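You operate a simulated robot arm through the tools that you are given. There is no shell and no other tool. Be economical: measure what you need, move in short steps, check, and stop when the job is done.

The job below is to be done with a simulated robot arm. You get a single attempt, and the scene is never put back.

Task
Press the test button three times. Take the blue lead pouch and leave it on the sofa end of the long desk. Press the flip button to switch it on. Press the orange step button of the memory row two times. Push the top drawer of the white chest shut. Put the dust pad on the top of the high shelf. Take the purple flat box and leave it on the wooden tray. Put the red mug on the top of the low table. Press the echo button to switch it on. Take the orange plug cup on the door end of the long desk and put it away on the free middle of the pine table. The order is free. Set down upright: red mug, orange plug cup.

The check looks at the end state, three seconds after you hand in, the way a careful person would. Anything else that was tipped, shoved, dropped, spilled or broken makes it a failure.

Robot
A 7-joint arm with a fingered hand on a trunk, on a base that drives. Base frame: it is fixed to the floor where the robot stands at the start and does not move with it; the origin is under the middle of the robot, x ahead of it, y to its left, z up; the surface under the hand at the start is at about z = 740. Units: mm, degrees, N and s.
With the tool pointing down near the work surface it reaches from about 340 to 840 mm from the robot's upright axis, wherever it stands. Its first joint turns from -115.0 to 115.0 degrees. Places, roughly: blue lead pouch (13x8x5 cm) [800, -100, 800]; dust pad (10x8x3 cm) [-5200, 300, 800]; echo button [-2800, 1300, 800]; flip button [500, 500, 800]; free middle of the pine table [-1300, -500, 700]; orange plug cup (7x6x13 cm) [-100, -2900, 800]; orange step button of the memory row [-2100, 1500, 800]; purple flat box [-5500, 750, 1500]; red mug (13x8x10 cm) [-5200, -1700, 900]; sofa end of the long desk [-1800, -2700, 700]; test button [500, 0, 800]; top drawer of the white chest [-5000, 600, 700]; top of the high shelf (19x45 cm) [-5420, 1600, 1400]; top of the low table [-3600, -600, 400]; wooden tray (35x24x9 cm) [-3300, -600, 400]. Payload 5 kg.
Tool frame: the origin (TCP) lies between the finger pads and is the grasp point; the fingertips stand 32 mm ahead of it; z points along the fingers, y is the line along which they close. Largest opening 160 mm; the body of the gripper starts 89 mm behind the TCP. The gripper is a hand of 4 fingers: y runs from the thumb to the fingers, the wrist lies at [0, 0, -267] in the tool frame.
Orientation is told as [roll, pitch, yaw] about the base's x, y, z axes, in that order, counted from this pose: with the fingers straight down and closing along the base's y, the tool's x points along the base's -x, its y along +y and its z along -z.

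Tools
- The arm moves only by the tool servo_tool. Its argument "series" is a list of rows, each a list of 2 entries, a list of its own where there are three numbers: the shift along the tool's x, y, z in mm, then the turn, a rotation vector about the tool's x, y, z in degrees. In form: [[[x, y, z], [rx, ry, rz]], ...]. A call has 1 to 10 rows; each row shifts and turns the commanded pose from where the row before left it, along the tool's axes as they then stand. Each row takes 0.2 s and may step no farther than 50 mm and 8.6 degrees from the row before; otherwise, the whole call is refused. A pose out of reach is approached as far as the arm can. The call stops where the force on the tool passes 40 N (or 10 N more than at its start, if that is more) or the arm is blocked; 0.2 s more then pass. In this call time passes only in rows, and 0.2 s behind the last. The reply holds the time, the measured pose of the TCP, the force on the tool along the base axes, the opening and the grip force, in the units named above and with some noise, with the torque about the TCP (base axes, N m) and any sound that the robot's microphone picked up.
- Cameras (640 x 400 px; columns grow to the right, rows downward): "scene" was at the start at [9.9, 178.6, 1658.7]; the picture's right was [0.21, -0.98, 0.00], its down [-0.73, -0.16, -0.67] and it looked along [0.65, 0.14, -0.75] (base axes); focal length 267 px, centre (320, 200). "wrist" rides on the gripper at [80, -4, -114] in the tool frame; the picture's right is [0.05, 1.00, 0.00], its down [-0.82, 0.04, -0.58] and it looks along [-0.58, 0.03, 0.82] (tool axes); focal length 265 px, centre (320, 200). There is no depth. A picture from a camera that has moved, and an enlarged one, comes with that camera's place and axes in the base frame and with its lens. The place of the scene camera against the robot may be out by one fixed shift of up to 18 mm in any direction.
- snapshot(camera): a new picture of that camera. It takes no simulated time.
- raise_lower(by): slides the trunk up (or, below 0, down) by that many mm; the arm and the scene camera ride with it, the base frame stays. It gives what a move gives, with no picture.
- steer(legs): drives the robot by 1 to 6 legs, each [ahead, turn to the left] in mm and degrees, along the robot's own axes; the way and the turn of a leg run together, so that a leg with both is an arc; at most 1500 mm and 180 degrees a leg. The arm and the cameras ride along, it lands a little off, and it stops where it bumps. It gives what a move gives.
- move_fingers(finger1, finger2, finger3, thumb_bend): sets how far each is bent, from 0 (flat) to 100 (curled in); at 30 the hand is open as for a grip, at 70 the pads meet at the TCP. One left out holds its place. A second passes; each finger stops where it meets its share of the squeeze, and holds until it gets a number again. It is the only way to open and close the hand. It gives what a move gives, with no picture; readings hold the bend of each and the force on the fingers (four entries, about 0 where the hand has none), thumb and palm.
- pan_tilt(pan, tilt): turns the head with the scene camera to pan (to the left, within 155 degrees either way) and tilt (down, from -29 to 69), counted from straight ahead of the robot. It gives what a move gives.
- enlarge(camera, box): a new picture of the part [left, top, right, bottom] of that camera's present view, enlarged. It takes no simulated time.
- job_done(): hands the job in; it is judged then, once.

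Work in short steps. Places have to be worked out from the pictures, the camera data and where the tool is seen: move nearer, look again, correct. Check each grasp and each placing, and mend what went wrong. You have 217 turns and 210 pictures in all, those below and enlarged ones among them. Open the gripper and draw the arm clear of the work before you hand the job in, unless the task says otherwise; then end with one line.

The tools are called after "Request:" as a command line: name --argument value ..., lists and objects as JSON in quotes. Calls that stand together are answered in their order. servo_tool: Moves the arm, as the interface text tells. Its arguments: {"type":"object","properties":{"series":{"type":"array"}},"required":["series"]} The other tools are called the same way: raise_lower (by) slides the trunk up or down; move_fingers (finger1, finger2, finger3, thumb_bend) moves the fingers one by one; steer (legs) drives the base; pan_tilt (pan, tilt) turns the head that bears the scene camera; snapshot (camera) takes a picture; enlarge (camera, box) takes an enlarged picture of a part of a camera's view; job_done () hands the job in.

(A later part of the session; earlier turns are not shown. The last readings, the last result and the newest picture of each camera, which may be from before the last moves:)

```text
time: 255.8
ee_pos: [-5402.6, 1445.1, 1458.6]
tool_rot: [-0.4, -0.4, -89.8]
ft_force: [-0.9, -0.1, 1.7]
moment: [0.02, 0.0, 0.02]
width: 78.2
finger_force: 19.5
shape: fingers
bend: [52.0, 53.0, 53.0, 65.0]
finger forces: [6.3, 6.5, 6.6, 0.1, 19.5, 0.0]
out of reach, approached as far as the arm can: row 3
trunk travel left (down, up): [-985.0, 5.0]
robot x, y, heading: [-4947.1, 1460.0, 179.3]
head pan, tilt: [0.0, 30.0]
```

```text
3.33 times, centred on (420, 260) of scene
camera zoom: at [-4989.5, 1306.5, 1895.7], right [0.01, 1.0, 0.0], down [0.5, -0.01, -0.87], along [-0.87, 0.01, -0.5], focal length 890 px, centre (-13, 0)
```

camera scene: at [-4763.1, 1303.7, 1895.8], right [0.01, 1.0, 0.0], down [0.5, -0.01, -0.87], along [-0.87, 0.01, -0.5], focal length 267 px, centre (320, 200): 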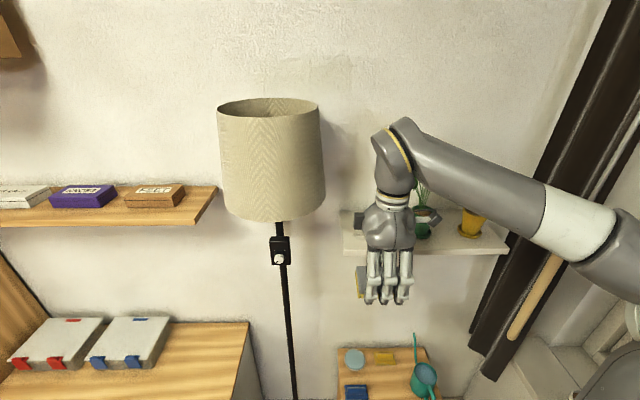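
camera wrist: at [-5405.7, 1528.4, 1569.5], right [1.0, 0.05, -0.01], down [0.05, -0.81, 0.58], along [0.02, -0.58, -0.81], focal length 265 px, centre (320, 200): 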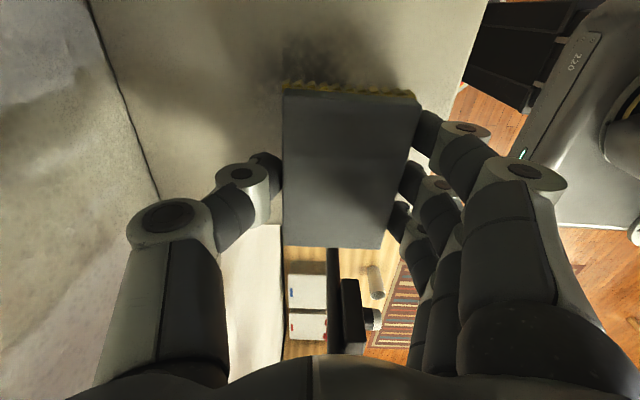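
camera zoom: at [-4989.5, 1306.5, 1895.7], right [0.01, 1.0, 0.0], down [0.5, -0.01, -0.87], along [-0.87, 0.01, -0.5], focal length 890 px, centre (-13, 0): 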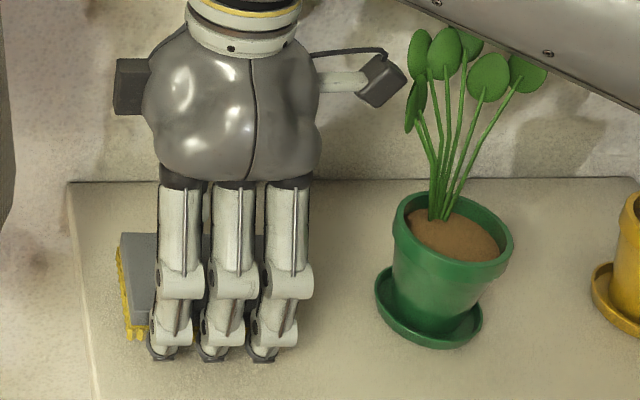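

Pad lies ~29 mm inside the shelf's end; camera just clears the leaves. Descend to contact.

Request:
servo_tool --series '[[[0, 0, 6], [0, 0, 0]], [[0, 0, 5], [0, 0, 0]], [[0, 0, 3], [0, 0, 0]], [[0, 0, 3], [0, 0, 0]]]'

```text
time: 256.8
ee_pos: [-5400.1, 1446.0, 1442.0]
tool_rot: [-0.6, -0.5, -90.0]
ft_force: [0.2, 0.2, -0.5]
moment: [-0.02, 0.02, 0.03]
width: 78.3
finger_force: 19.7
shape: fingers
bend: [52.0, 53.0, 53.0, 65.0]
finger forces: [6.3, 6.5, 6.7, 0.1, 19.5, 0.0]
trunk travel left (down, up): [-985.0, 5.0]
robot x, y, heading: [-4951.7, 1457.7, 178.9]
head pan, tilt: [0.0, 30.0]
```

Request:
servo_tool --series '[[[0, 0, 3], [0, 0, 0]], [[0, 0, 3], [0, 0, 0]], [[0, 0, 3], [0, 0, 0]]]'

Request:
enlarge --camera "scene" --box '[360, 200, 480, 320]'

```text
time: 257.4
ee_pos: [-5401.3, 1446.2, 1439.0]
tool_rot: [-0.9, -0.8, -90.1]
ft_force: [2.5, 5.1, 23.9]
moment: [0.78, -1.55, 0.25]
width: 78.4
finger_force: 31.1
shape: fingers
bend: [55.0, 54.0, 54.0, 65.0]
finger forces: [22.8, 12.5, 8.0, 0.1, 18.2, 0.0]
trunk travel left (down, up): [-985.0, 5.0]
robot x, y, heading: [-4947.8, 1457.7, 179.3]
head pan, tilt: [0.0, 30.0]
stopped in row 3: the force on the tool passed its limit at 46 N (the readings are from after the stop); the commanded pose is now the measured one
```

```text
3.33 times, centred on (420, 260) of scene
camera zoom: at [-4987.5, 1308.3, 1896.2], right [0.01, 1.0, 0.0], down [0.5, -0.01, -0.87], along [-0.87, 0.01, -0.5], focal length 890 px, centre (-13, 0)
```

zoom: 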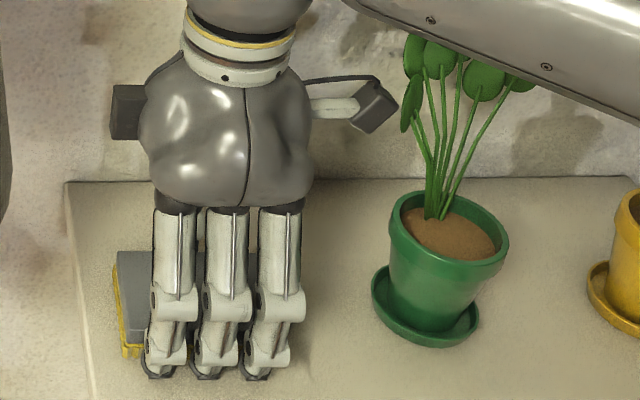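

On the shelf. Ease up 2 mm and open slightly.

Request:
servo_tool --series '[[[0, 0, -2], [0, 0, 0]]]'

Request:
move_fingers --finger1 42 --finger2 42 --finger3 42 --thumb_bend 52

Request:
servo_tool --series '[[[0, 0, -8], [0, 0, 0]], [[0, 0, -15], [0, 0, 0]]]'

Request:
snapshot --camera "wrist"

```text
time: 257.8
ee_pos: [-5400.5, 1445.6, 1440.0]
tool_rot: [-0.8, -0.6, -90.1]
ft_force: [1.6, 1.7, 9.0]
moment: [0.32, -0.61, 0.08]
width: 78.1
finger_force: 22.8
shape: fingers
bend: [54.0, 54.0, 54.0, 65.0]
finger forces: [12.4, 8.5, 7.6, 0.0, 18.5, 0.0]
trunk travel left (down, up): [-985.0, 5.0]
robot x, y, heading: [-4949.2, 1462.0, 179.3]
head pan, tilt: [0.0, 30.0]
```

```text
time: 258.8
ee_pos: [-5402.2, 1445.6, 1440.2]
tool_rot: [-0.7, -0.8, -89.9]
ft_force: [-5.2, 4.0, 24.8]
moment: [1.02, -1.23, 0.44]
width: 92.8
finger_force: 12.6
shape: fingers
bend: [51.0, 42.0, 42.0, 52.0]
finger forces: [24.7, 0.0, 0.0, 0.1, 0.5, 0.1]
trunk travel left (down, up): [-985.0, 5.0]
robot x, y, heading: [-4952.8, 1456.7, 179.3]
head pan, tilt: [0.0, 30.0]
```

```text
time: 259.4
ee_pos: [-5405.3, 1448.4, 1461.2]
tool_rot: [-0.6, -0.7, -90.1]
ft_force: [-0.6, 0.2, -0.7]
moment: [-0.04, -0.11, 0.0]
width: 103.0
finger_force: 0.1
shape: fingers
bend: [42.0, 42.0, 42.0, 52.0]
finger forces: [0.1, 0.0, 0.0, 0.0, 0.1, 0.1]
trunk travel left (down, up): [-985.0, 5.0]
robot x, y, heading: [-4946.9, 1460.1, 179.1]
head pan, tilt: [0.0, 30.0]
```

```text
80 pictures are left
camera wrist: at [-5408.2, 1531.3, 1572.6], right [1.0, 0.05, -0.01], down [0.05, -0.81, 0.59], along [0.02, -0.59, -0.81], focal length 265 px, centre (320, 200)
```

wrist: 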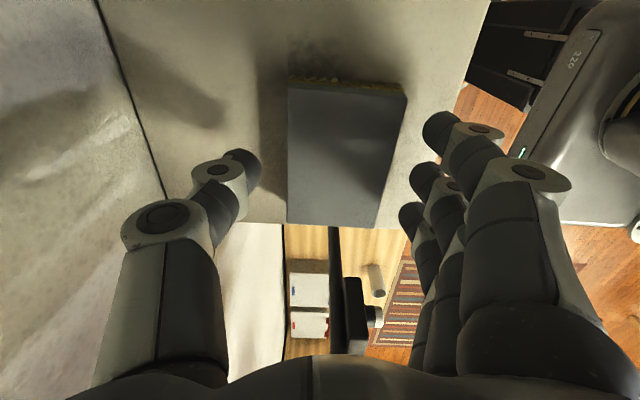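

The pad rests fully on the shelf (≈23 mm inside). Rise, curl the thumb up and reverse away.

Request:
servo_tool --series '[[[0, 0, -6], [0, 0, 0]], [[0, 0, -5], [0, 0, 0]]]'

Request:
raise_lower --by 5

Request:
move_fingers --thumb_bend 100

Request:
snapshot --camera "wrist"

```text
time: 260.0
ee_pos: [-5400.7, 1445.1, 1463.2]
tool_rot: [-0.8, -0.7, -90.1]
ft_force: [0.7, -0.5, 1.4]
moment: [0.01, 0.03, 0.0]
width: 103.0
finger_force: 0.0
shape: fingers
bend: [42.0, 42.0, 42.0, 52.0]
finger forces: [0.0, 0.0, 0.0, 0.0, 0.0, 0.0]
out of reach, approached as far as the arm can: row 1, 2
trunk travel left (down, up): [-985.0, 5.0]
robot x, y, heading: [-4950.8, 1456.5, 179.2]
head pan, tilt: [0.0, 30.0]
```

```text
time: 260.6
ee_pos: [-5401.6, 1445.7, 1467.7]
tool_rot: [-0.8, -0.7, -90.1]
ft_force: [0.5, 0.2, 0.6]
moment: [0.01, 0.01, 0.02]
width: 102.9
finger_force: 0.0
shape: fingers
bend: [42.0, 42.0, 42.0, 52.0]
finger forces: [0.0, 0.0, 0.0, 0.0, 0.0, 0.0]
trunk travel left (down, up): [-990.0, 0.0]
robot x, y, heading: [-4949.9, 1455.4, 179.1]
head pan, tilt: [0.0, 30.0]
```

```text
time: 261.6
ee_pos: [-5402.9, 1445.6, 1468.6]
tool_rot: [-0.9, -0.7, -90.1]
ft_force: [0.7, 0.3, -0.2]
moment: [0.01, 0.01, 0.02]
width: 57.3
finger_force: 0.0
shape: fingers
bend: [42.0, 42.0, 42.0, 100.0]
finger forces: [0.1, 0.0, 0.1, 0.0, 0.0, 0.0]
trunk travel left (down, up): [-990.0, 0.0]
robot x, y, heading: [-4951.9, 1454.5, 179.4]
head pan, tilt: [0.0, 30.0]
```

```text
79 pictures are left
camera wrist: at [-5405.4, 1528.8, 1579.3], right [1.0, 0.05, -0.01], down [0.05, -0.81, 0.59], along [0.02, -0.59, -0.81], focal length 265 px, centre (320, 200)
```

wrist: 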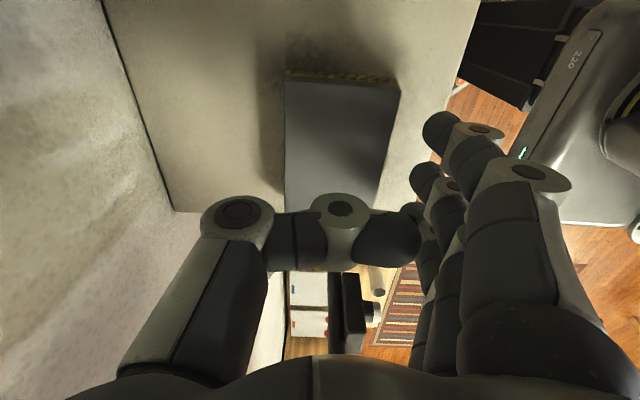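

Clear of the pad. Reverse away and then inspect the purple box for its size.

Request:
steer --legs '[[-450, 0]]'

Request:
pan_tilt --pan 40 --tilt 18

Request:
snapshot --camera "scene"

```text
time: 264.3
ee_pos: [-4952.0, 1440.0, 1468.5]
tool_rot: [-0.8, -0.7, -90.3]
ft_force: [-0.2, 0.6, -0.3]
moment: [0.03, 0.04, 0.01]
width: 57.2
finger_force: 0.0
shape: fingers
bend: [42.0, 42.0, 42.0, 100.0]
finger forces: [0.1, 0.1, 0.1, 0.1, 0.0, 0.1]
trunk travel left (down, up): [-990.0, 0.0]
robot x, y, heading: [-4501.6, 1450.9, 179.2]
head pan, tilt: [0.0, 30.0]
```

```text
time: 265.3
ee_pos: [-4952.7, 1439.3, 1466.9]
tool_rot: [-0.8, -0.7, -90.4]
ft_force: [-0.2, 0.1, 0.3]
moment: [0.0, -0.01, 0.01]
width: 57.1
finger_force: 0.0
shape: fingers
bend: [42.0, 42.0, 42.0, 100.0]
finger forces: [0.0, 0.0, 0.0, 0.0, 0.1, 0.0]
trunk travel left (down, up): [-990.0, 0.0]
robot x, y, heading: [-4496.6, 1449.2, 179.1]
head pan, tilt: [40.0, 18.0]
```

```text
78 pictures are left
camera scene: at [-4522.2, 1239.5, 1920.1], right [-0.63, 0.78, 0.0], down [0.24, 0.19, -0.95], along [-0.74, -0.6, -0.31], focal length 267 px, centre (320, 200)
```

scene: 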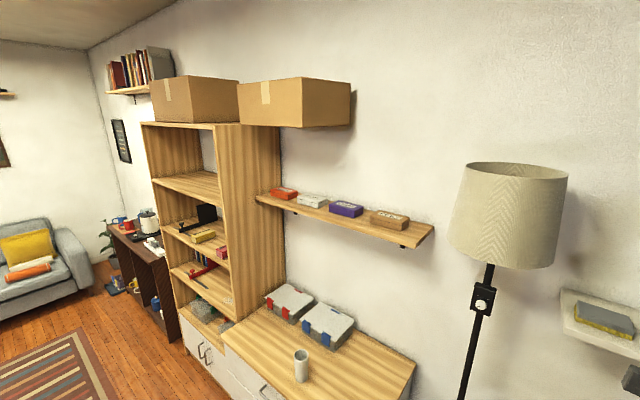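

Request:
enlarge --camera "scene" --box '[300, 180, 420, 250]'

```text
5.33 times, centred on (360, 215) of scene
camera zoom: at [-4522.2, 1239.5, 1920.1], right [-0.63, 0.78, 0.0], down [0.24, 0.19, -0.95], along [-0.74, -0.6, -0.31], focal length 1424 px, centre (107, 120)
```

zoom: 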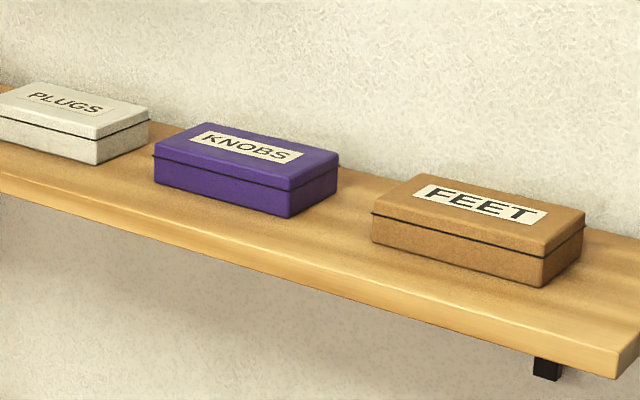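

Box measures ~126 (y) × 77 (x) × 27 mm at centre [-5431,648], shelf top z≈1513, front edge x≈-5330. Too high for a downward grasp, so I'll approach tilted ~60° and pinch the ends with finger 1 and thumb. Drive in front of it first.

Request:
steer --legs '[[-300, 0], [0, 70], [860, 0], [0, -70]]'

Request:
move_fingers --finger1 28 --finger2 28 --finger3 28 --thumb_bend 28

Request:
servo_tool --series '[[[0, 0, 20], [0, 0, 8.5]], [[0, 0, 20], [0, 0, 8.5]], [[0, 0, 0], [0, 0, 8.5]], [[0, 0, 0], [0, 0, 8.5]], [[0, 0, 0], [0, 0, 8.5]], [[0, 0, 0], [0, 0, 8.5]], [[0, 0, 0], [0, 0, 8.5]], [[0, 0, 0], [0, 0, 8.5]], [[0, 0, 0], [0, 0, 8.5]], [[0, 0, 0], [0, 0, 8.5]]]'

Request:
servo_tool --series '[[[0, 0, 0], [0, -8.5, 0]], [[0, 0, 0], [0, -8.5, 0]], [[0, 0, 0], [0, -8.5, 0]], [[0, 0, 0], [0, -8.5, 0]], [[0, 0, 0], [0, -8.5, 0]], [[0, 0, 0], [0, -8.5, 0]], [[0, 0, 0], [0, -8.5, 0]]]'

```text
time: 269.6
ee_pos: [-4425.2, 1184.6, 1458.6]
tool_rot: [-3.2, 1.8, -42.8]
ft_force: [0.1, 1.9, -0.2]
moment: [-0.2, 0.03, 0.02]
width: 57.4
finger_force: 0.0
shape: fingers
bend: [42.0, 42.0, 42.0, 100.0]
finger forces: [0.0, 0.0, 0.0, 0.1, 0.0, 0.0]
trunk travel left (down, up): [-990.0, 0.0]
robot x, y, heading: [-4198.4, 1445.1, -128.8]
head pan, tilt: [40.0, 18.0]
stopped in leg 2: the robot was blocked; the commanded pose is now the measured one
```

```text
time: 269.9
ee_pos: [-4400.0, 1231.6, 1428.0]
tool_rot: [3.9, 5.2, -46.6]
ft_force: [-4.0, -3.7, -2.4]
moment: [-0.33, 0.24, 0.09]
width: 99.8
finger_force: 0.0
shape: fingers
bend: [34.0, 30.0, 28.0, 62.0]
finger forces: [0.0, 0.0, 0.1, 0.0, 0.0, 0.1]
trunk travel left (down, up): [-990.0, 0.0]
robot x, y, heading: [-4203.8, 1436.3, -129.2]
head pan, tilt: [40.0, 18.0]
stopped: the arm was blocked; the commanded pose is now the measured one
```

```text
time: 272.3
ee_pos: [-4362.1, 1297.8, 1370.0]
tool_rot: [-0.2, 9.2, -137.3]
ft_force: [3.5, 2.5, -0.6]
moment: [-0.26, 0.26, 0.03]
width: 175.7
finger_force: 0.0
shape: fingers
bend: [28.0, 28.0, 28.0, 28.0]
finger forces: [0.1, 0.1, 0.0, 0.1, 0.0, 0.0]
trunk travel left (down, up): [-990.0, 0.0]
robot x, y, heading: [-4200.3, 1441.1, -129.1]
head pan, tilt: [40.0, 18.0]
stopped in row 10: the arm was blocked; the commanded pose is now the measured one
```

```text
time: 273.4
ee_pos: [-4477.2, 1219.7, 1380.8]
tool_rot: [12.5, -25.3, -133.3]
ft_force: [-0.7, 0.7, 0.0]
moment: [-0.13, -0.12, 0.09]
width: 175.7
finger_force: 0.0
shape: fingers
bend: [28.0, 28.0, 28.0, 28.0]
finger forces: [0.0, 0.1, 0.0, 0.1, 0.0, 0.1]
out of reach, approached as far as the arm can: row 1, 2, 3, 4, 5
trunk travel left (down, up): [-990.0, 0.0]
robot x, y, heading: [-4197.5, 1436.9, -129.2]
head pan, tilt: [40.0, 18.0]
stopped in row 5: the arm was blocked; the commanded pose is now the measured one
```

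The turn was blocked — the elbow probably met the speaker. Look around to see what happened.

Request:
pan_tilt --pan -110 --tilt 20

Request:
snapshot --camera "scene"

Request:
pan_tilt --pan -40 --tilt 30

Request:
snapshot --camera "scene"

```text
time: 275.8
ee_pos: [-4480.4, 1220.2, 1381.7]
tool_rot: [8.8, -25.4, -132.7]
ft_force: [0.8, -0.5, 0.4]
moment: [-0.01, 0.03, -0.03]
width: 176.1
finger_force: 0.0
shape: fingers
bend: [28.0, 28.0, 28.0, 28.0]
finger forces: [0.1, 0.1, 0.1, 0.0, 0.1, 0.0]
trunk travel left (down, up): [-990.0, 0.0]
robot x, y, heading: [-4197.8, 1440.1, -129.1]
head pan, tilt: [-110.0, 20.0]
```

```text
76 pictures are left
camera scene: at [-4147.4, 1404.5, 1928.4], right [0.86, 0.51, 0.04], down [0.2, -0.26, -0.94], along [-0.47, 0.82, -0.33], focal length 267 px, centre (320, 200)
```

scene: 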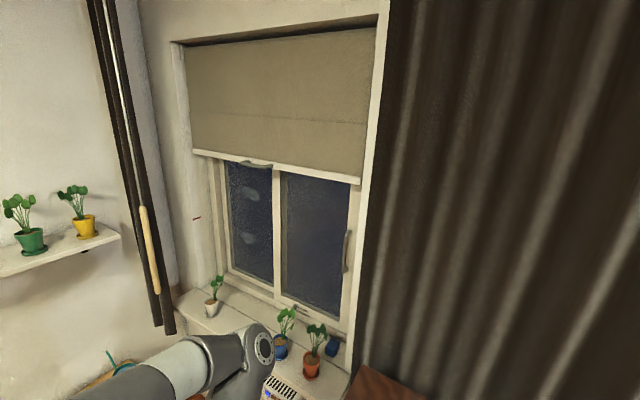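

```text
time: 277.2
ee_pos: [-4480.0, 1220.0, 1381.0]
tool_rot: [8.8, -25.7, -132.6]
ft_force: [0.4, 0.5, 0.4]
moment: [0.01, 0.01, 0.0]
width: 175.7
finger_force: 0.1
shape: fingers
bend: [28.0, 28.0, 28.0, 28.0]
finger forces: [0.1, 0.0, 0.0, 0.0, 0.0, 0.0]
trunk travel left (down, up): [-990.0, 0.0]
robot x, y, heading: [-4195.9, 1437.8, -129.3]
head pan, tilt: [-40.0, 30.0]
```

```text
75 pictures are left
camera scene: at [-4186.7, 1308.5, 1907.7], right [-0.19, 0.98, 0.03], down [0.52, 0.13, -0.85], along [-0.84, -0.15, -0.53], focal length 267 px, centre (320, 200)
```

scene: 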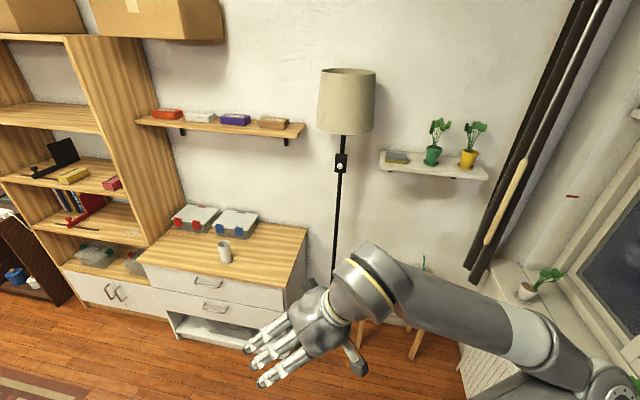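

Robot seems slightly tilted, so something is still touching. Look down at the elbow side.

Request:
pan_tilt --pan -110 --tilt 50

Request:
snapshot --camera "scene"

Request:
pan_tilt --pan -150 --tilt 45

Request:
snapshot --camera "scene"

```text
time: 278.6
ee_pos: [-4479.9, 1220.4, 1382.9]
tool_rot: [8.5, -25.7, -132.6]
ft_force: [0.5, 0.2, 0.1]
moment: [-0.03, 0.02, 0.01]
width: 176.1
finger_force: 0.1
shape: fingers
bend: [28.0, 28.0, 28.0, 28.0]
finger forces: [0.1, 0.0, 0.0, 0.0, 0.0, 0.0]
trunk travel left (down, up): [-990.0, 0.0]
robot x, y, heading: [-4197.4, 1438.1, -128.8]
head pan, tilt: [-110.0, 50.0]
```

```text
74 pictures are left
camera scene: at [-4135.5, 1393.3, 1882.2], right [0.86, 0.51, 0.04], down [0.41, -0.63, -0.65], along [-0.31, 0.58, -0.76], focal length 267 px, centre (320, 200)
```

scene: 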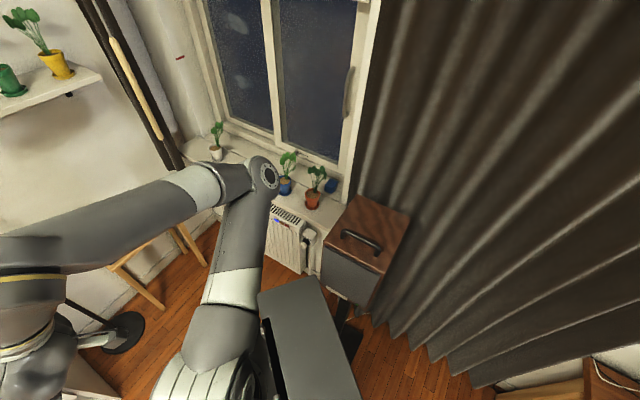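

```text
time: 279.6
ee_pos: [-4480.3, 1220.4, 1383.1]
tool_rot: [8.4, -25.9, -132.7]
ft_force: [-1.0, -0.9, -0.5]
moment: [0.0, 0.01, 0.01]
width: 175.8
finger_force: 0.1
shape: fingers
bend: [28.0, 28.0, 28.0, 28.0]
finger forces: [0.1, 0.0, 0.0, 0.0, 0.0, 0.0]
trunk travel left (down, up): [-990.0, 0.0]
robot x, y, heading: [-4195.1, 1437.8, -129.1]
head pan, tilt: [-150.0, 45.0]
```

```text
73 pictures are left
camera scene: at [-4082.5, 1407.6, 1890.9], right [0.99, -0.16, 0.02], down [-0.09, -0.67, -0.73], along [0.13, 0.72, -0.68], focal length 267 px, centre (320, 200)
```

scene: 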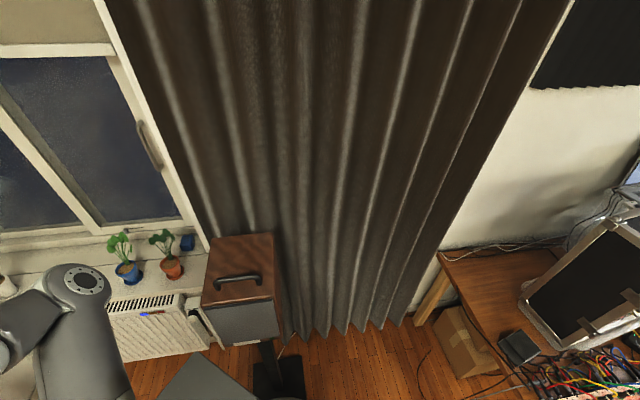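

The robot's rear came against the speaker stand's foot; the speaker itself stands where it was. Drive forward, away from it.

Request:
steer --legs '[[250, 0]]'

Request:
snapshot --camera "scene"

```text
time: 281.0
ee_pos: [-4533.2, 1148.3, 1378.8]
tool_rot: [15.9, -24.3, -133.1]
ft_force: [-5.8, -1.2, 0.4]
moment: [0.16, -0.39, 0.12]
width: 175.5
finger_force: 0.1
shape: fingers
bend: [28.0, 28.0, 28.0, 28.0]
finger forces: [0.0, 0.0, 0.1, 0.0, 0.1, 0.1]
trunk travel left (down, up): [-990.0, 0.0]
robot x, y, heading: [-4290.2, 1333.7, -130.0]
head pan, tilt: [-150.0, 45.0]
stopped in leg 1: the robot was blocked; the commanded pose is now the measured one
```

```text
72 pictures are left
camera scene: at [-4154.1, 1332.5, 1885.0], right [0.98, -0.17, 0.02], down [-0.11, -0.68, -0.72], along [0.14, 0.71, -0.69], focal length 267 px, centre (320, 200)
```

scene: 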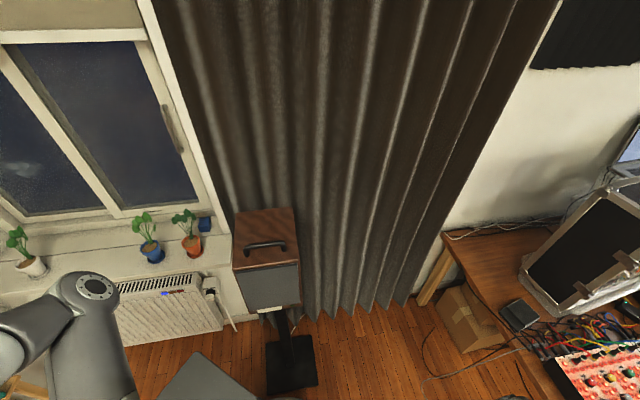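

Still blocked although the speaker is now clear. Look at the front side and hand.

Request:
pan_tilt --pan -20 --tilt 55

Request:
snapshot --camera "scene"

Request:
snapshot --camera "wrist"

Request:
pan_tilt --pan 40 --tilt 50

Request:
snapshot --camera "scene"

```text
time: 283.1
ee_pos: [-4545.2, 1151.4, 1398.0]
tool_rot: [6.0, -32.2, -133.5]
ft_force: [1.2, 0.7, -1.0]
moment: [-0.05, 0.09, 0.01]
width: 175.9
finger_force: 0.1
shape: fingers
bend: [28.0, 28.0, 28.0, 28.0]
finger forces: [0.1, 0.0, 0.0, 0.1, 0.0, 0.0]
trunk travel left (down, up): [-990.0, 0.0]
robot x, y, heading: [-4278.9, 1336.8, -130.3]
head pan, tilt: [-20.0, 55.0]
```

```text
71 pictures are left
camera scene: at [-4192.8, 1252.7, 1864.7], right [-0.5, 0.87, 0.0], down [0.71, 0.41, -0.58], along [-0.5, -0.29, -0.82], focal length 267 px, centre (320, 200)
```

scene: 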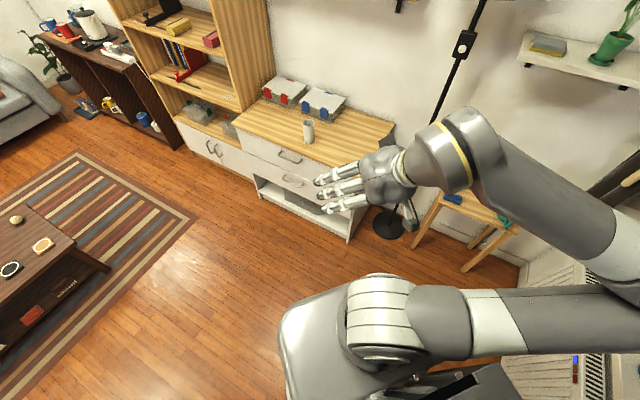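

```text
70 pictures are left
camera wrist: at [-4469.8, 1257.8, 1450.1], right [0.79, -0.61, 0.06], down [-0.28, -0.27, 0.92], along [-0.55, -0.74, -0.38], focal length 265 px, centre (320, 200)
```

wrist: 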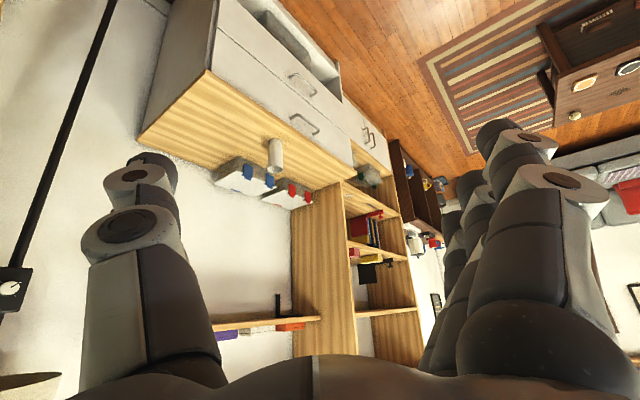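

```text
time: 284.4
ee_pos: [-4547.9, 1150.8, 1397.4]
tool_rot: [5.9, -32.0, -133.5]
ft_force: [0.2, 0.0, 0.2]
moment: [0.0, -0.02, -0.01]
width: 176.0
finger_force: 0.1
shape: fingers
bend: [28.0, 28.0, 28.0, 28.0]
finger forces: [0.0, 0.1, 0.1, 0.0, 0.0, 0.0]
trunk travel left (down, up): [-990.0, 0.0]
robot x, y, heading: [-4282.1, 1334.2, -130.3]
head pan, tilt: [40.0, 50.0]
```

```text
69 pictures are left
camera scene: at [-4133.1, 1208.9, 1871.2], right [-1.0, 0.0, 0.0], down [0.0, 0.77, -0.64], along [0.0, -0.64, -0.77], focal length 267 px, centre (320, 200)
```

scene: 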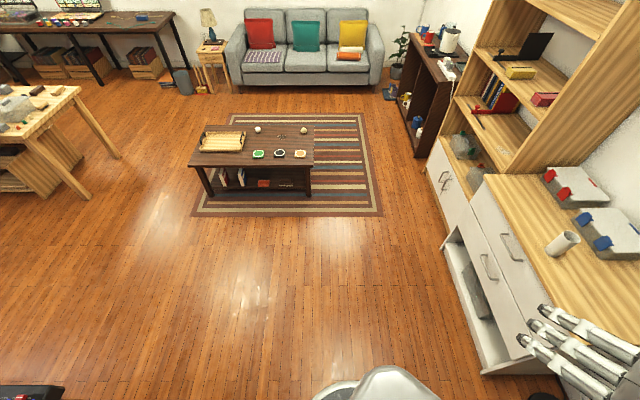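

Robot is level again — the far-out elbow had been against the window side. Continue forward, away from the window, and then check the sill plants.

Request:
steer --legs '[[300, 0]]'

Request:
pan_tilt --pan -125 --tilt 35

Request:
snapshot --camera "scene"

```text
time: 286.4
ee_pos: [-4738.4, 922.1, 1396.6]
tool_rot: [5.9, -32.0, -133.5]
ft_force: [0.5, -0.4, 0.2]
moment: [0.05, -0.04, 0.02]
width: 175.7
finger_force: 0.0
shape: fingers
bend: [28.0, 28.0, 28.0, 28.0]
finger forces: [0.0, 0.1, 0.0, 0.1, 0.0, 0.0]
trunk travel left (down, up): [-990.0, 0.0]
robot x, y, heading: [-4478.1, 1110.6, -129.9]
head pan, tilt: [40.0, 50.0]
```

```text
time: 288.9
ee_pos: [-4738.3, 924.2, 1397.9]
tool_rot: [6.0, -32.0, -133.6]
ft_force: [0.9, 1.0, 1.0]
moment: [-0.01, 0.0, 0.01]
width: 176.2
finger_force: 0.1
shape: fingers
bend: [28.0, 28.0, 28.0, 28.0]
finger forces: [0.1, 0.1, 0.0, 0.1, 0.0, 0.0]
trunk travel left (down, up): [-990.0, 0.0]
robot x, y, heading: [-4474.9, 1108.3, -130.1]
head pan, tilt: [-125.0, 35.0]
```

```text
68 pictures are left
camera scene: at [-4346.1, 1144.7, 1893.0], right [0.97, 0.26, 0.0], down [0.15, -0.55, -0.82], along [-0.21, 0.79, -0.57], focal length 267 px, centre (320, 200)
```

scene: 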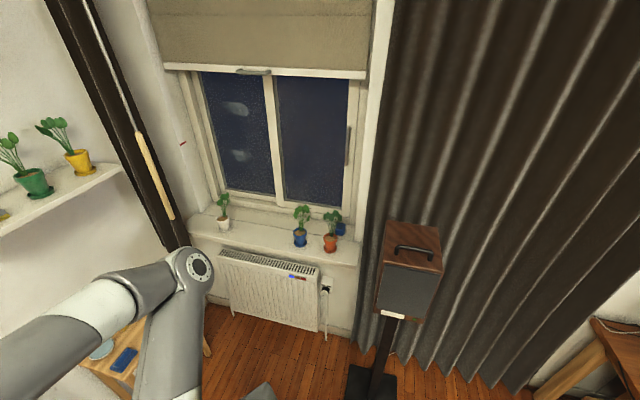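

All plants and the speaker are undisturbed. Continue: turn to face -y, drive 455, then face the wall shelf.

Request:
steer --legs '[[0, 40], [455, 0], [0, -90]]'

Request:
pan_tilt --pan 10 --tilt 20

Request:
snapshot --camera "scene"

```text
time: 297.4
ee_pos: [-4785.5, 733.0, 1399.3]
tool_rot: [6.2, -32.2, 176.9]
ft_force: [1.0, -1.5, 0.3]
moment: [0.04, 0.02, 0.02]
width: 175.7
finger_force: 0.1
shape: fingers
bend: [28.0, 28.0, 28.0, 28.0]
finger forces: [0.1, 0.1, 0.0, 0.0, 0.0, 0.0]
trunk travel left (down, up): [-990.0, 0.0]
robot x, y, heading: [-4475.8, 653.0, -179.6]
head pan, tilt: [-125.0, 35.0]
```

```text
time: 299.5
ee_pos: [-4786.4, 734.1, 1399.3]
tool_rot: [6.2, -32.0, 176.9]
ft_force: [0.3, 0.2, 0.0]
moment: [0.03, 0.01, -0.01]
width: 175.9
finger_force: 0.0
shape: fingers
bend: [28.0, 28.0, 28.0, 28.0]
finger forces: [0.0, 0.1, 0.1, 0.1, 0.0, 0.0]
trunk travel left (down, up): [-990.0, 0.0]
robot x, y, heading: [-4477.5, 653.8, -179.8]
head pan, tilt: [10.0, 20.0]
```

```text
67 pictures are left
camera scene: at [-4512.9, 486.9, 1916.8], right [-0.18, 0.98, 0.0], down [0.34, 0.06, -0.94], along [-0.92, -0.17, -0.34], focal length 267 px, centre (320, 200)
```

scene: 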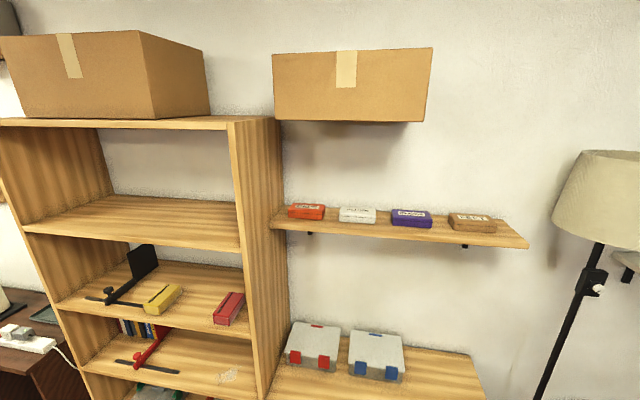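

Hand is already pitched 32°. Pitch 28° more, roll 8°, and shift toward y=650 and z≈1590 in free space.

Request:
servo_tool --series '[[[0, 0, 0], [0, -7, 0]], [[0, 0, 0], [0, -7, 0]], [[0, 0, 0], [0, -7, 0]], [[0, 0, 0], [0, -7, 0]], [[0, 0, 0], [0, 0, 8]], [[-20, 30, 0], [0, 0, 0]], [[-30, 28, 0], [0, 0, 0]], [[-35, 15, 0], [0, 0, 0]]]'

Request:
snapshot --camera "scene"

```text
time: 301.3
ee_pos: [-4928.4, 746.6, 1561.3]
tool_rot: [22.8, -57.4, 156.5]
ft_force: [-0.1, -0.5, 0.6]
moment: [0.0, -0.03, -0.01]
width: 175.8
finger_force: 0.1
shape: fingers
bend: [28.0, 28.0, 28.0, 28.0]
finger forces: [0.0, 0.0, 0.1, 0.0, 0.0, 0.0]
out of reach, approached as far as the arm can: row 1, 2, 3, 4, 6, 7
trunk travel left (down, up): [-990.0, 0.0]
robot x, y, heading: [-4475.3, 653.1, -179.5]
head pan, tilt: [10.0, 20.0]
```

```text
66 pictures are left
camera scene: at [-4513.8, 485.9, 1916.6], right [-0.18, 0.98, 0.0], down [0.34, 0.06, -0.94], along [-0.92, -0.17, -0.34], focal length 267 px, centre (320, 200)
```

scene: 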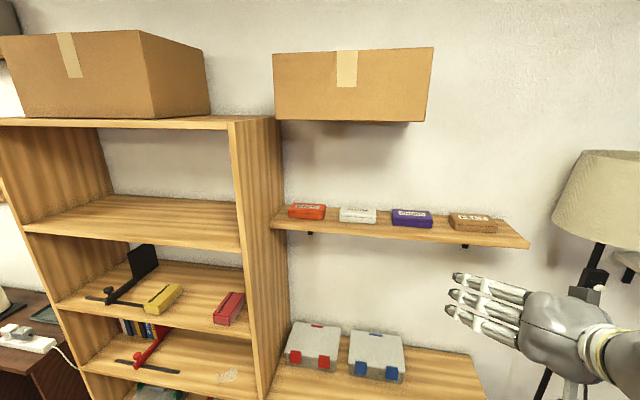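

The orientation came out exactly as intended. Now shift left by 94 and up 15 to line up with the box.

Request:
servo_tool --series '[[[2.5, 31.6, -1], [0, 0, 0]], [[2.5, 31.6, -1], [0, 0, 0]], [[2.5, 31.6, -1], [0, 0, 0]]]'

Request:
steer --legs '[[150, 0]]'

Request:
snapshot --camera "wrist"

Request:
snapshot --camera "scene"

```text
time: 302.1
ee_pos: [-4957.4, 664.5, 1562.3]
tool_rot: [22.8, -57.5, 156.6]
ft_force: [-0.1, -1.3, 0.3]
moment: [0.02, 0.0, -0.06]
width: 176.0
finger_force: 0.0
shape: fingers
bend: [28.0, 28.0, 28.0, 28.0]
finger forces: [0.0, 0.0, 0.1, 0.1, 0.0, 0.1]
out of reach, approached as far as the arm can: row 1, 2, 3
trunk travel left (down, up): [-990.0, 0.0]
robot x, y, heading: [-4475.7, 651.9, -179.4]
head pan, tilt: [10.0, 20.0]
```

```text
time: 303.5
ee_pos: [-5109.3, 666.2, 1561.4]
tool_rot: [22.9, -57.4, 156.5]
ft_force: [-1.3, 0.0, 0.2]
moment: [-0.03, -0.03, -0.03]
width: 175.5
finger_force: 0.0
shape: fingers
bend: [28.0, 28.0, 28.0, 28.0]
finger forces: [0.0, 0.1, 0.0, 0.0, 0.0, 0.1]
trunk travel left (down, up): [-990.0, 0.0]
robot x, y, heading: [-4623.3, 653.3, -179.6]
head pan, tilt: [10.0, 20.0]
```

```text
65 pictures are left
camera wrist: at [-4971.4, 660.1, 1548.0], right [-0.04, -0.99, 0.17], down [0.09, 0.16, 0.98], along [-0.99, 0.06, 0.09], focal length 265 px, centre (320, 200)
```

wrist: 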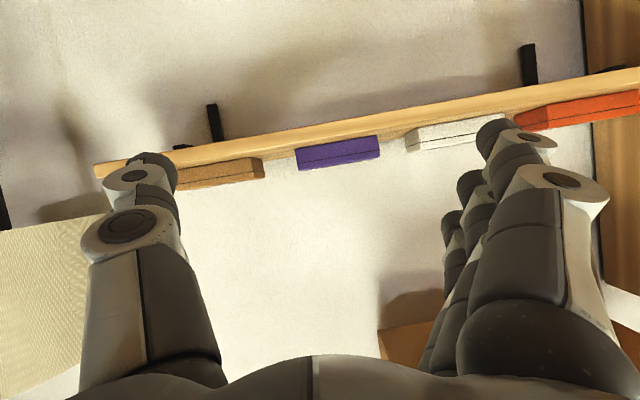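

```text
64 pictures are left
camera scene: at [-4665.5, 485.6, 1916.8], right [-0.18, 0.98, 0.0], down [0.34, 0.06, -0.94], along [-0.92, -0.17, -0.34], focal length 267 px, centre (320, 200)
```

scene: 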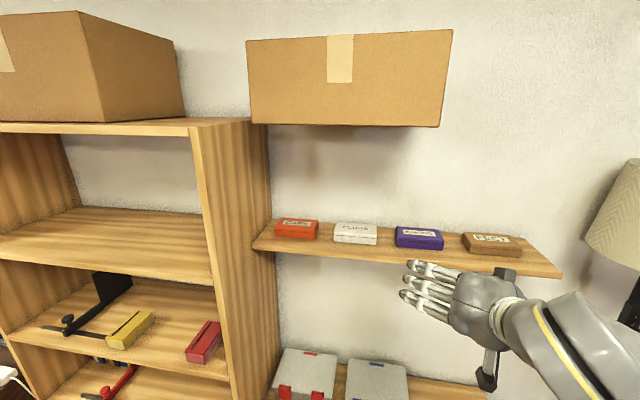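

Wrist view gives the box: y 582–708, z 1501–1535; neighbours leave ~42–54 mm gaps. Narrow the fingers slightly, drive 90 closer and advance half-way.

Request:
move_fingers --finger1 37 --finger2 37 --finger3 37 --thumb_bend 37

Request:
steer --legs '[[90, 0]]'

Request:
servo_tool --series '[[[-18.4, 7.8, 32.4], [0, 0, 0]], [[-18.4, 7.8, 32.4], [0, 0, 0]]]'

Request:
snapshot --camera "wrist"

Request:
snapshot --camera "scene"

```text
time: 304.5
ee_pos: [-5108.1, 665.4, 1562.4]
tool_rot: [22.8, -57.4, 156.5]
ft_force: [0.0, 0.4, -0.3]
moment: [0.02, 0.0, -0.01]
width: 144.3
finger_force: 0.0
shape: fingers
bend: [37.0, 37.0, 37.0, 37.0]
finger forces: [0.1, 0.0, 0.0, 0.1, 0.1, 0.0]
trunk travel left (down, up): [-990.0, 0.0]
robot x, y, heading: [-4624.8, 649.9, -179.4]
head pan, tilt: [10.0, 20.0]
```

```text
time: 305.6
ee_pos: [-5200.0, 666.2, 1561.5]
tool_rot: [22.9, -57.3, 156.5]
ft_force: [-0.6, 0.0, 0.8]
moment: [-0.03, 0.0, -0.01]
width: 144.2
finger_force: 0.2
shape: fingers
bend: [37.0, 37.0, 37.0, 37.0]
finger forces: [0.0, 0.0, 0.0, 0.1, 0.1, 0.1]
trunk travel left (down, up): [-990.0, 0.0]
robot x, y, heading: [-4717.4, 653.5, -179.6]
head pan, tilt: [10.0, 20.0]
```

```text
time: 306.2
ee_pos: [-5274.9, 654.8, 1563.1]
tool_rot: [23.0, -57.3, 156.4]
ft_force: [-0.8, -0.4, -0.3]
moment: [0.02, -0.01, -0.03]
width: 144.0
finger_force: 0.0
shape: fingers
bend: [37.0, 37.0, 37.0, 37.0]
finger forces: [0.0, 0.0, 0.0, 0.0, 0.0, 0.0]
trunk travel left (down, up): [-990.0, 0.0]
robot x, y, heading: [-4714.0, 650.4, -179.5]
head pan, tilt: [10.0, 20.0]
```

```text
63 pictures are left
camera wrist: at [-5136.6, 648.4, 1550.0], right [-0.04, -0.99, 0.17], down [0.1, 0.16, 0.98], along [-0.99, 0.06, 0.09], focal length 265 px, centre (320, 200)
```

wrist: 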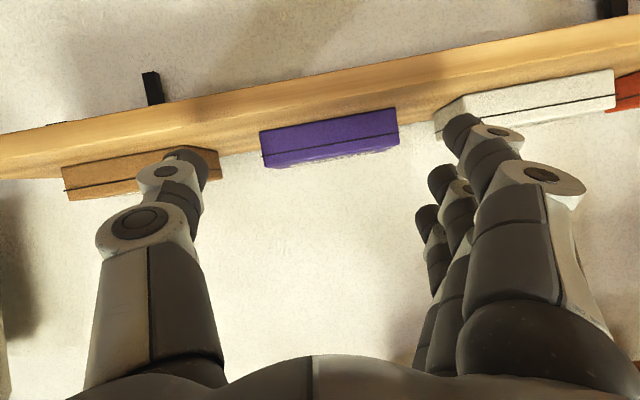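

```text
62 pictures are left
camera scene: at [-4754.6, 484.5, 1916.7], right [-0.18, 0.98, 0.0], down [0.34, 0.06, -0.94], along [-0.92, -0.17, -0.34], focal length 267 px, centre (320, 200)
```

scene: 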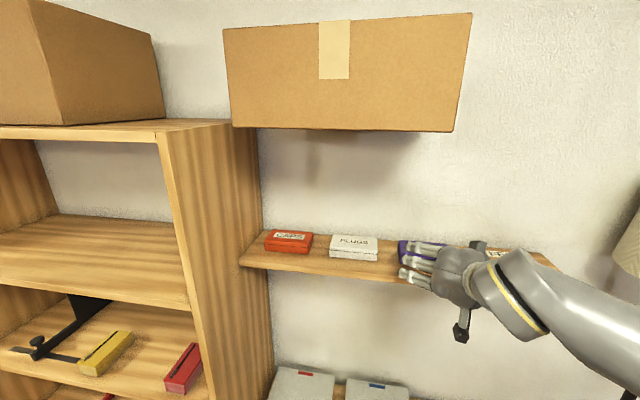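

Refined: box front x≈-5375, y 584–705, z 1504–1535; neighbours at y≈525 and ≈747. Advance two thirds and check.

Request:
servo_tool --series '[[[-15.2, 4.8, 35.2], [0, 0, 0]], [[-15.2, 4.8, 35.2], [0, 0, 0]]]'

Request:
snapshot --camera "wrist"

Request:
enlarge --camera "scene" --box '[320, 190, 500, 320]'

```text
time: 306.8
ee_pos: [-5350.3, 649.7, 1557.2]
tool_rot: [22.8, -57.4, 156.6]
ft_force: [-0.5, 0.7, 0.5]
moment: [0.04, 0.01, 0.01]
width: 143.9
finger_force: 0.0
shape: fingers
bend: [37.0, 37.0, 37.0, 37.0]
finger forces: [0.0, 0.1, 0.0, 0.0, 0.0, 0.1]
trunk travel left (down, up): [-990.0, 0.0]
robot x, y, heading: [-4714.1, 652.9, -179.7]
head pan, tilt: [10.0, 20.0]
```

```text
61 pictures are left
camera wrist: at [-5212.7, 643.1, 1543.0], right [-0.04, -0.99, 0.17], down [0.1, 0.16, 0.98], along [-0.99, 0.06, 0.09], focal length 265 px, centre (320, 200)
```

wrist: 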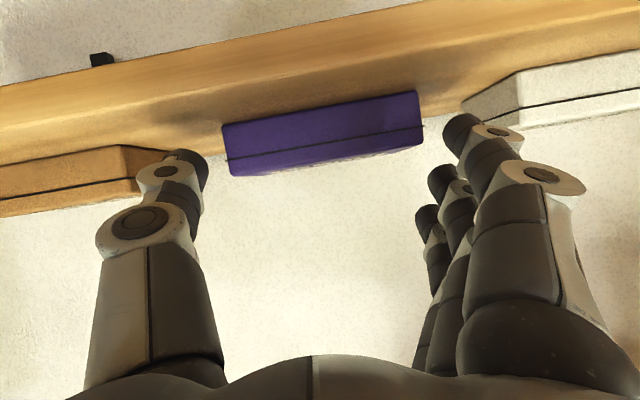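

```text
3.08 times, centred on (410, 255) of scene
camera zoom: at [-4753.9, 484.7, 1916.8], right [-0.18, 0.98, 0.0], down [0.34, 0.06, -0.94], along [-0.92, -0.17, -0.34], focal length 822 px, centre (43, 31)
```

zoom: 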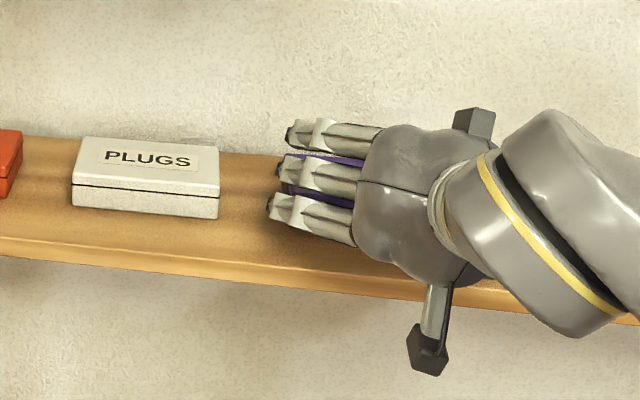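

Box front at x≈-5382, centred. Advance the last 48 mm and slightly down.

Request:
servo_tool --series '[[[-9.3, 1, 22.3], [0, 0, 0]], [[-9.3, 1, 22.3], [0, 0, 0]]]'

Request:
snapshot --camera "wrist"

Request:
enlarge --camera "scene" --box '[320, 190, 500, 320]'

```text
time: 307.4
ee_pos: [-5397.5, 648.7, 1551.5]
tool_rot: [23.0, -57.5, 156.4]
ft_force: [0.2, 0.1, -0.3]
moment: [-0.02, 0.02, -0.03]
width: 143.9
finger_force: 0.2
shape: fingers
bend: [37.0, 37.0, 37.0, 37.0]
finger forces: [0.2, 0.0, 0.0, 0.1, 0.0, 0.0]
trunk travel left (down, up): [-990.0, 0.0]
robot x, y, heading: [-4715.1, 652.0, -179.3]
head pan, tilt: [10.0, 20.0]
```

```text
59 pictures are left
camera wrist: at [-5260.1, 642.6, 1537.0], right [-0.04, -0.99, 0.17], down [0.1, 0.16, 0.98], along [-0.99, 0.06, 0.09], focal length 265 px, centre (320, 200)
```

wrist: 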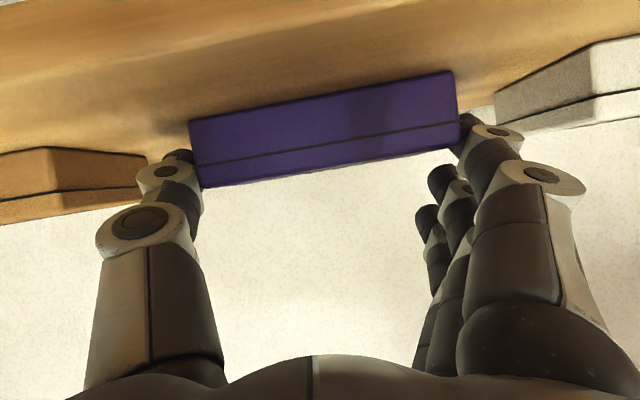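

```text
3.08 times, centred on (410, 255) of scene
camera zoom: at [-4753.7, 485.2, 1916.8], right [-0.18, 0.98, 0.0], down [0.34, 0.06, -0.94], along [-0.92, -0.17, -0.34], focal length 822 px, centre (43, 31)
```

zoom: 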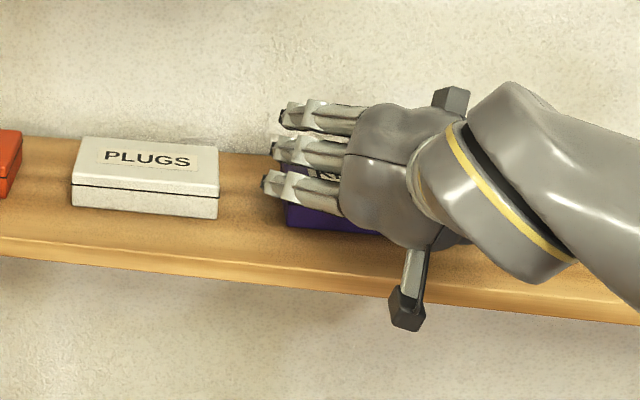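

Finger 1 and thumb straddle the box ends. Close only these two.

Request:
move_fingers --finger1 60 --thumb_bend 60

Request:
snapshot --camera "wrist"

```text
time: 308.4
ee_pos: [-5399.1, 648.6, 1550.8]
tool_rot: [22.9, -57.5, 156.4]
ft_force: [-0.1, 0.4, -1.7]
moment: [0.08, -0.04, 0.02]
width: 133.1
finger_force: 18.4
shape: fingers
bend: [35.0, 37.0, 37.0, 54.0]
finger forces: [18.6, 0.0, 0.0, 0.0, 19.5, 0.0]
trunk travel left (down, up): [-990.0, 0.0]
robot x, y, heading: [-4715.2, 653.4, -179.5]
head pan, tilt: [10.0, 20.0]
```

```text
57 pictures are left
camera wrist: at [-5259.6, 642.6, 1537.0], right [-0.04, -0.99, 0.17], down [0.1, 0.16, 0.98], along [-0.99, 0.06, 0.09], focal length 265 px, centre (320, 200)
```

wrist: 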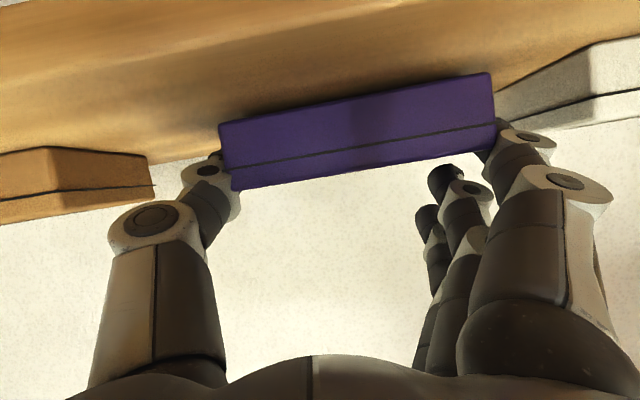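

Gripped (≈19 N). Lift 15 mm, check, then more.

Request:
servo_tool --series '[[[-12.6, 3.1, -7.5], [0, 0, 0]], [[-12.6, 3.1, -7.5], [0, 0, 0]]]'

Request:
snapshot --camera "wrist"

Request:
enlarge --camera "scene" --box '[320, 160, 500, 300]'

```text
time: 309.0
ee_pos: [-5397.1, 649.8, 1581.5]
tool_rot: [22.9, -57.4, 156.4]
ft_force: [0.1, 0.7, -2.2]
moment: [0.03, -0.01, 0.02]
width: 133.3
finger_force: 19.1
shape: fingers
bend: [35.0, 37.0, 37.0, 54.0]
finger forces: [18.7, 0.0, 0.1, 0.0, 19.5, 0.1]
trunk travel left (down, up): [-990.0, 0.0]
robot x, y, heading: [-4717.0, 650.1, -179.7]
head pan, tilt: [10.0, 20.0]
```

```text
56 pictures are left
camera wrist: at [-5259.2, 643.3, 1567.4], right [-0.04, -0.99, 0.17], down [0.1, 0.16, 0.98], along [-0.99, 0.06, 0.09], focal length 265 px, centre (320, 200)
```

wrist: 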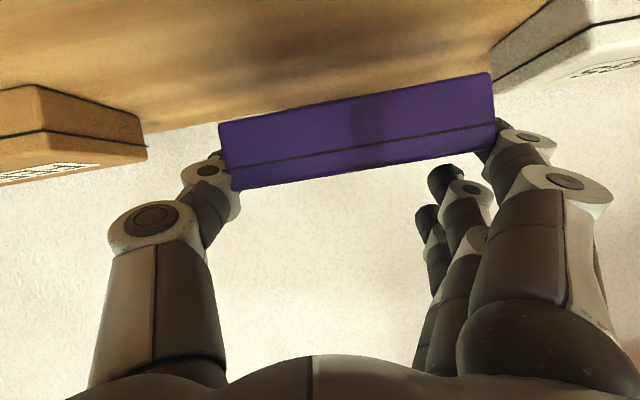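

```text
2.86 times, centred on (410, 230) of scene
camera zoom: at [-4753.5, 485.1, 1916.8], right [-0.18, 0.98, 0.0], down [0.34, 0.06, -0.94], along [-0.92, -0.17, -0.34], focal length 763 px, centre (63, 114)
```

zoom: 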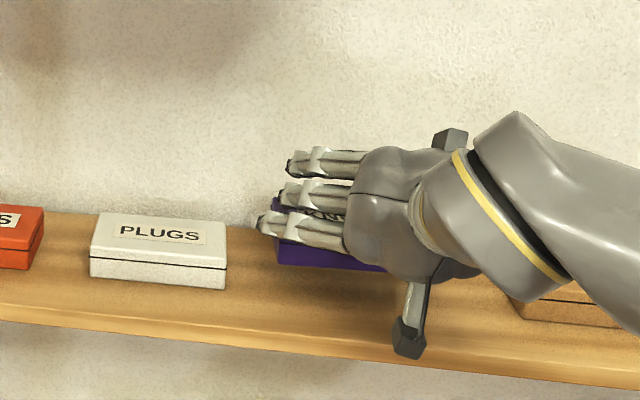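

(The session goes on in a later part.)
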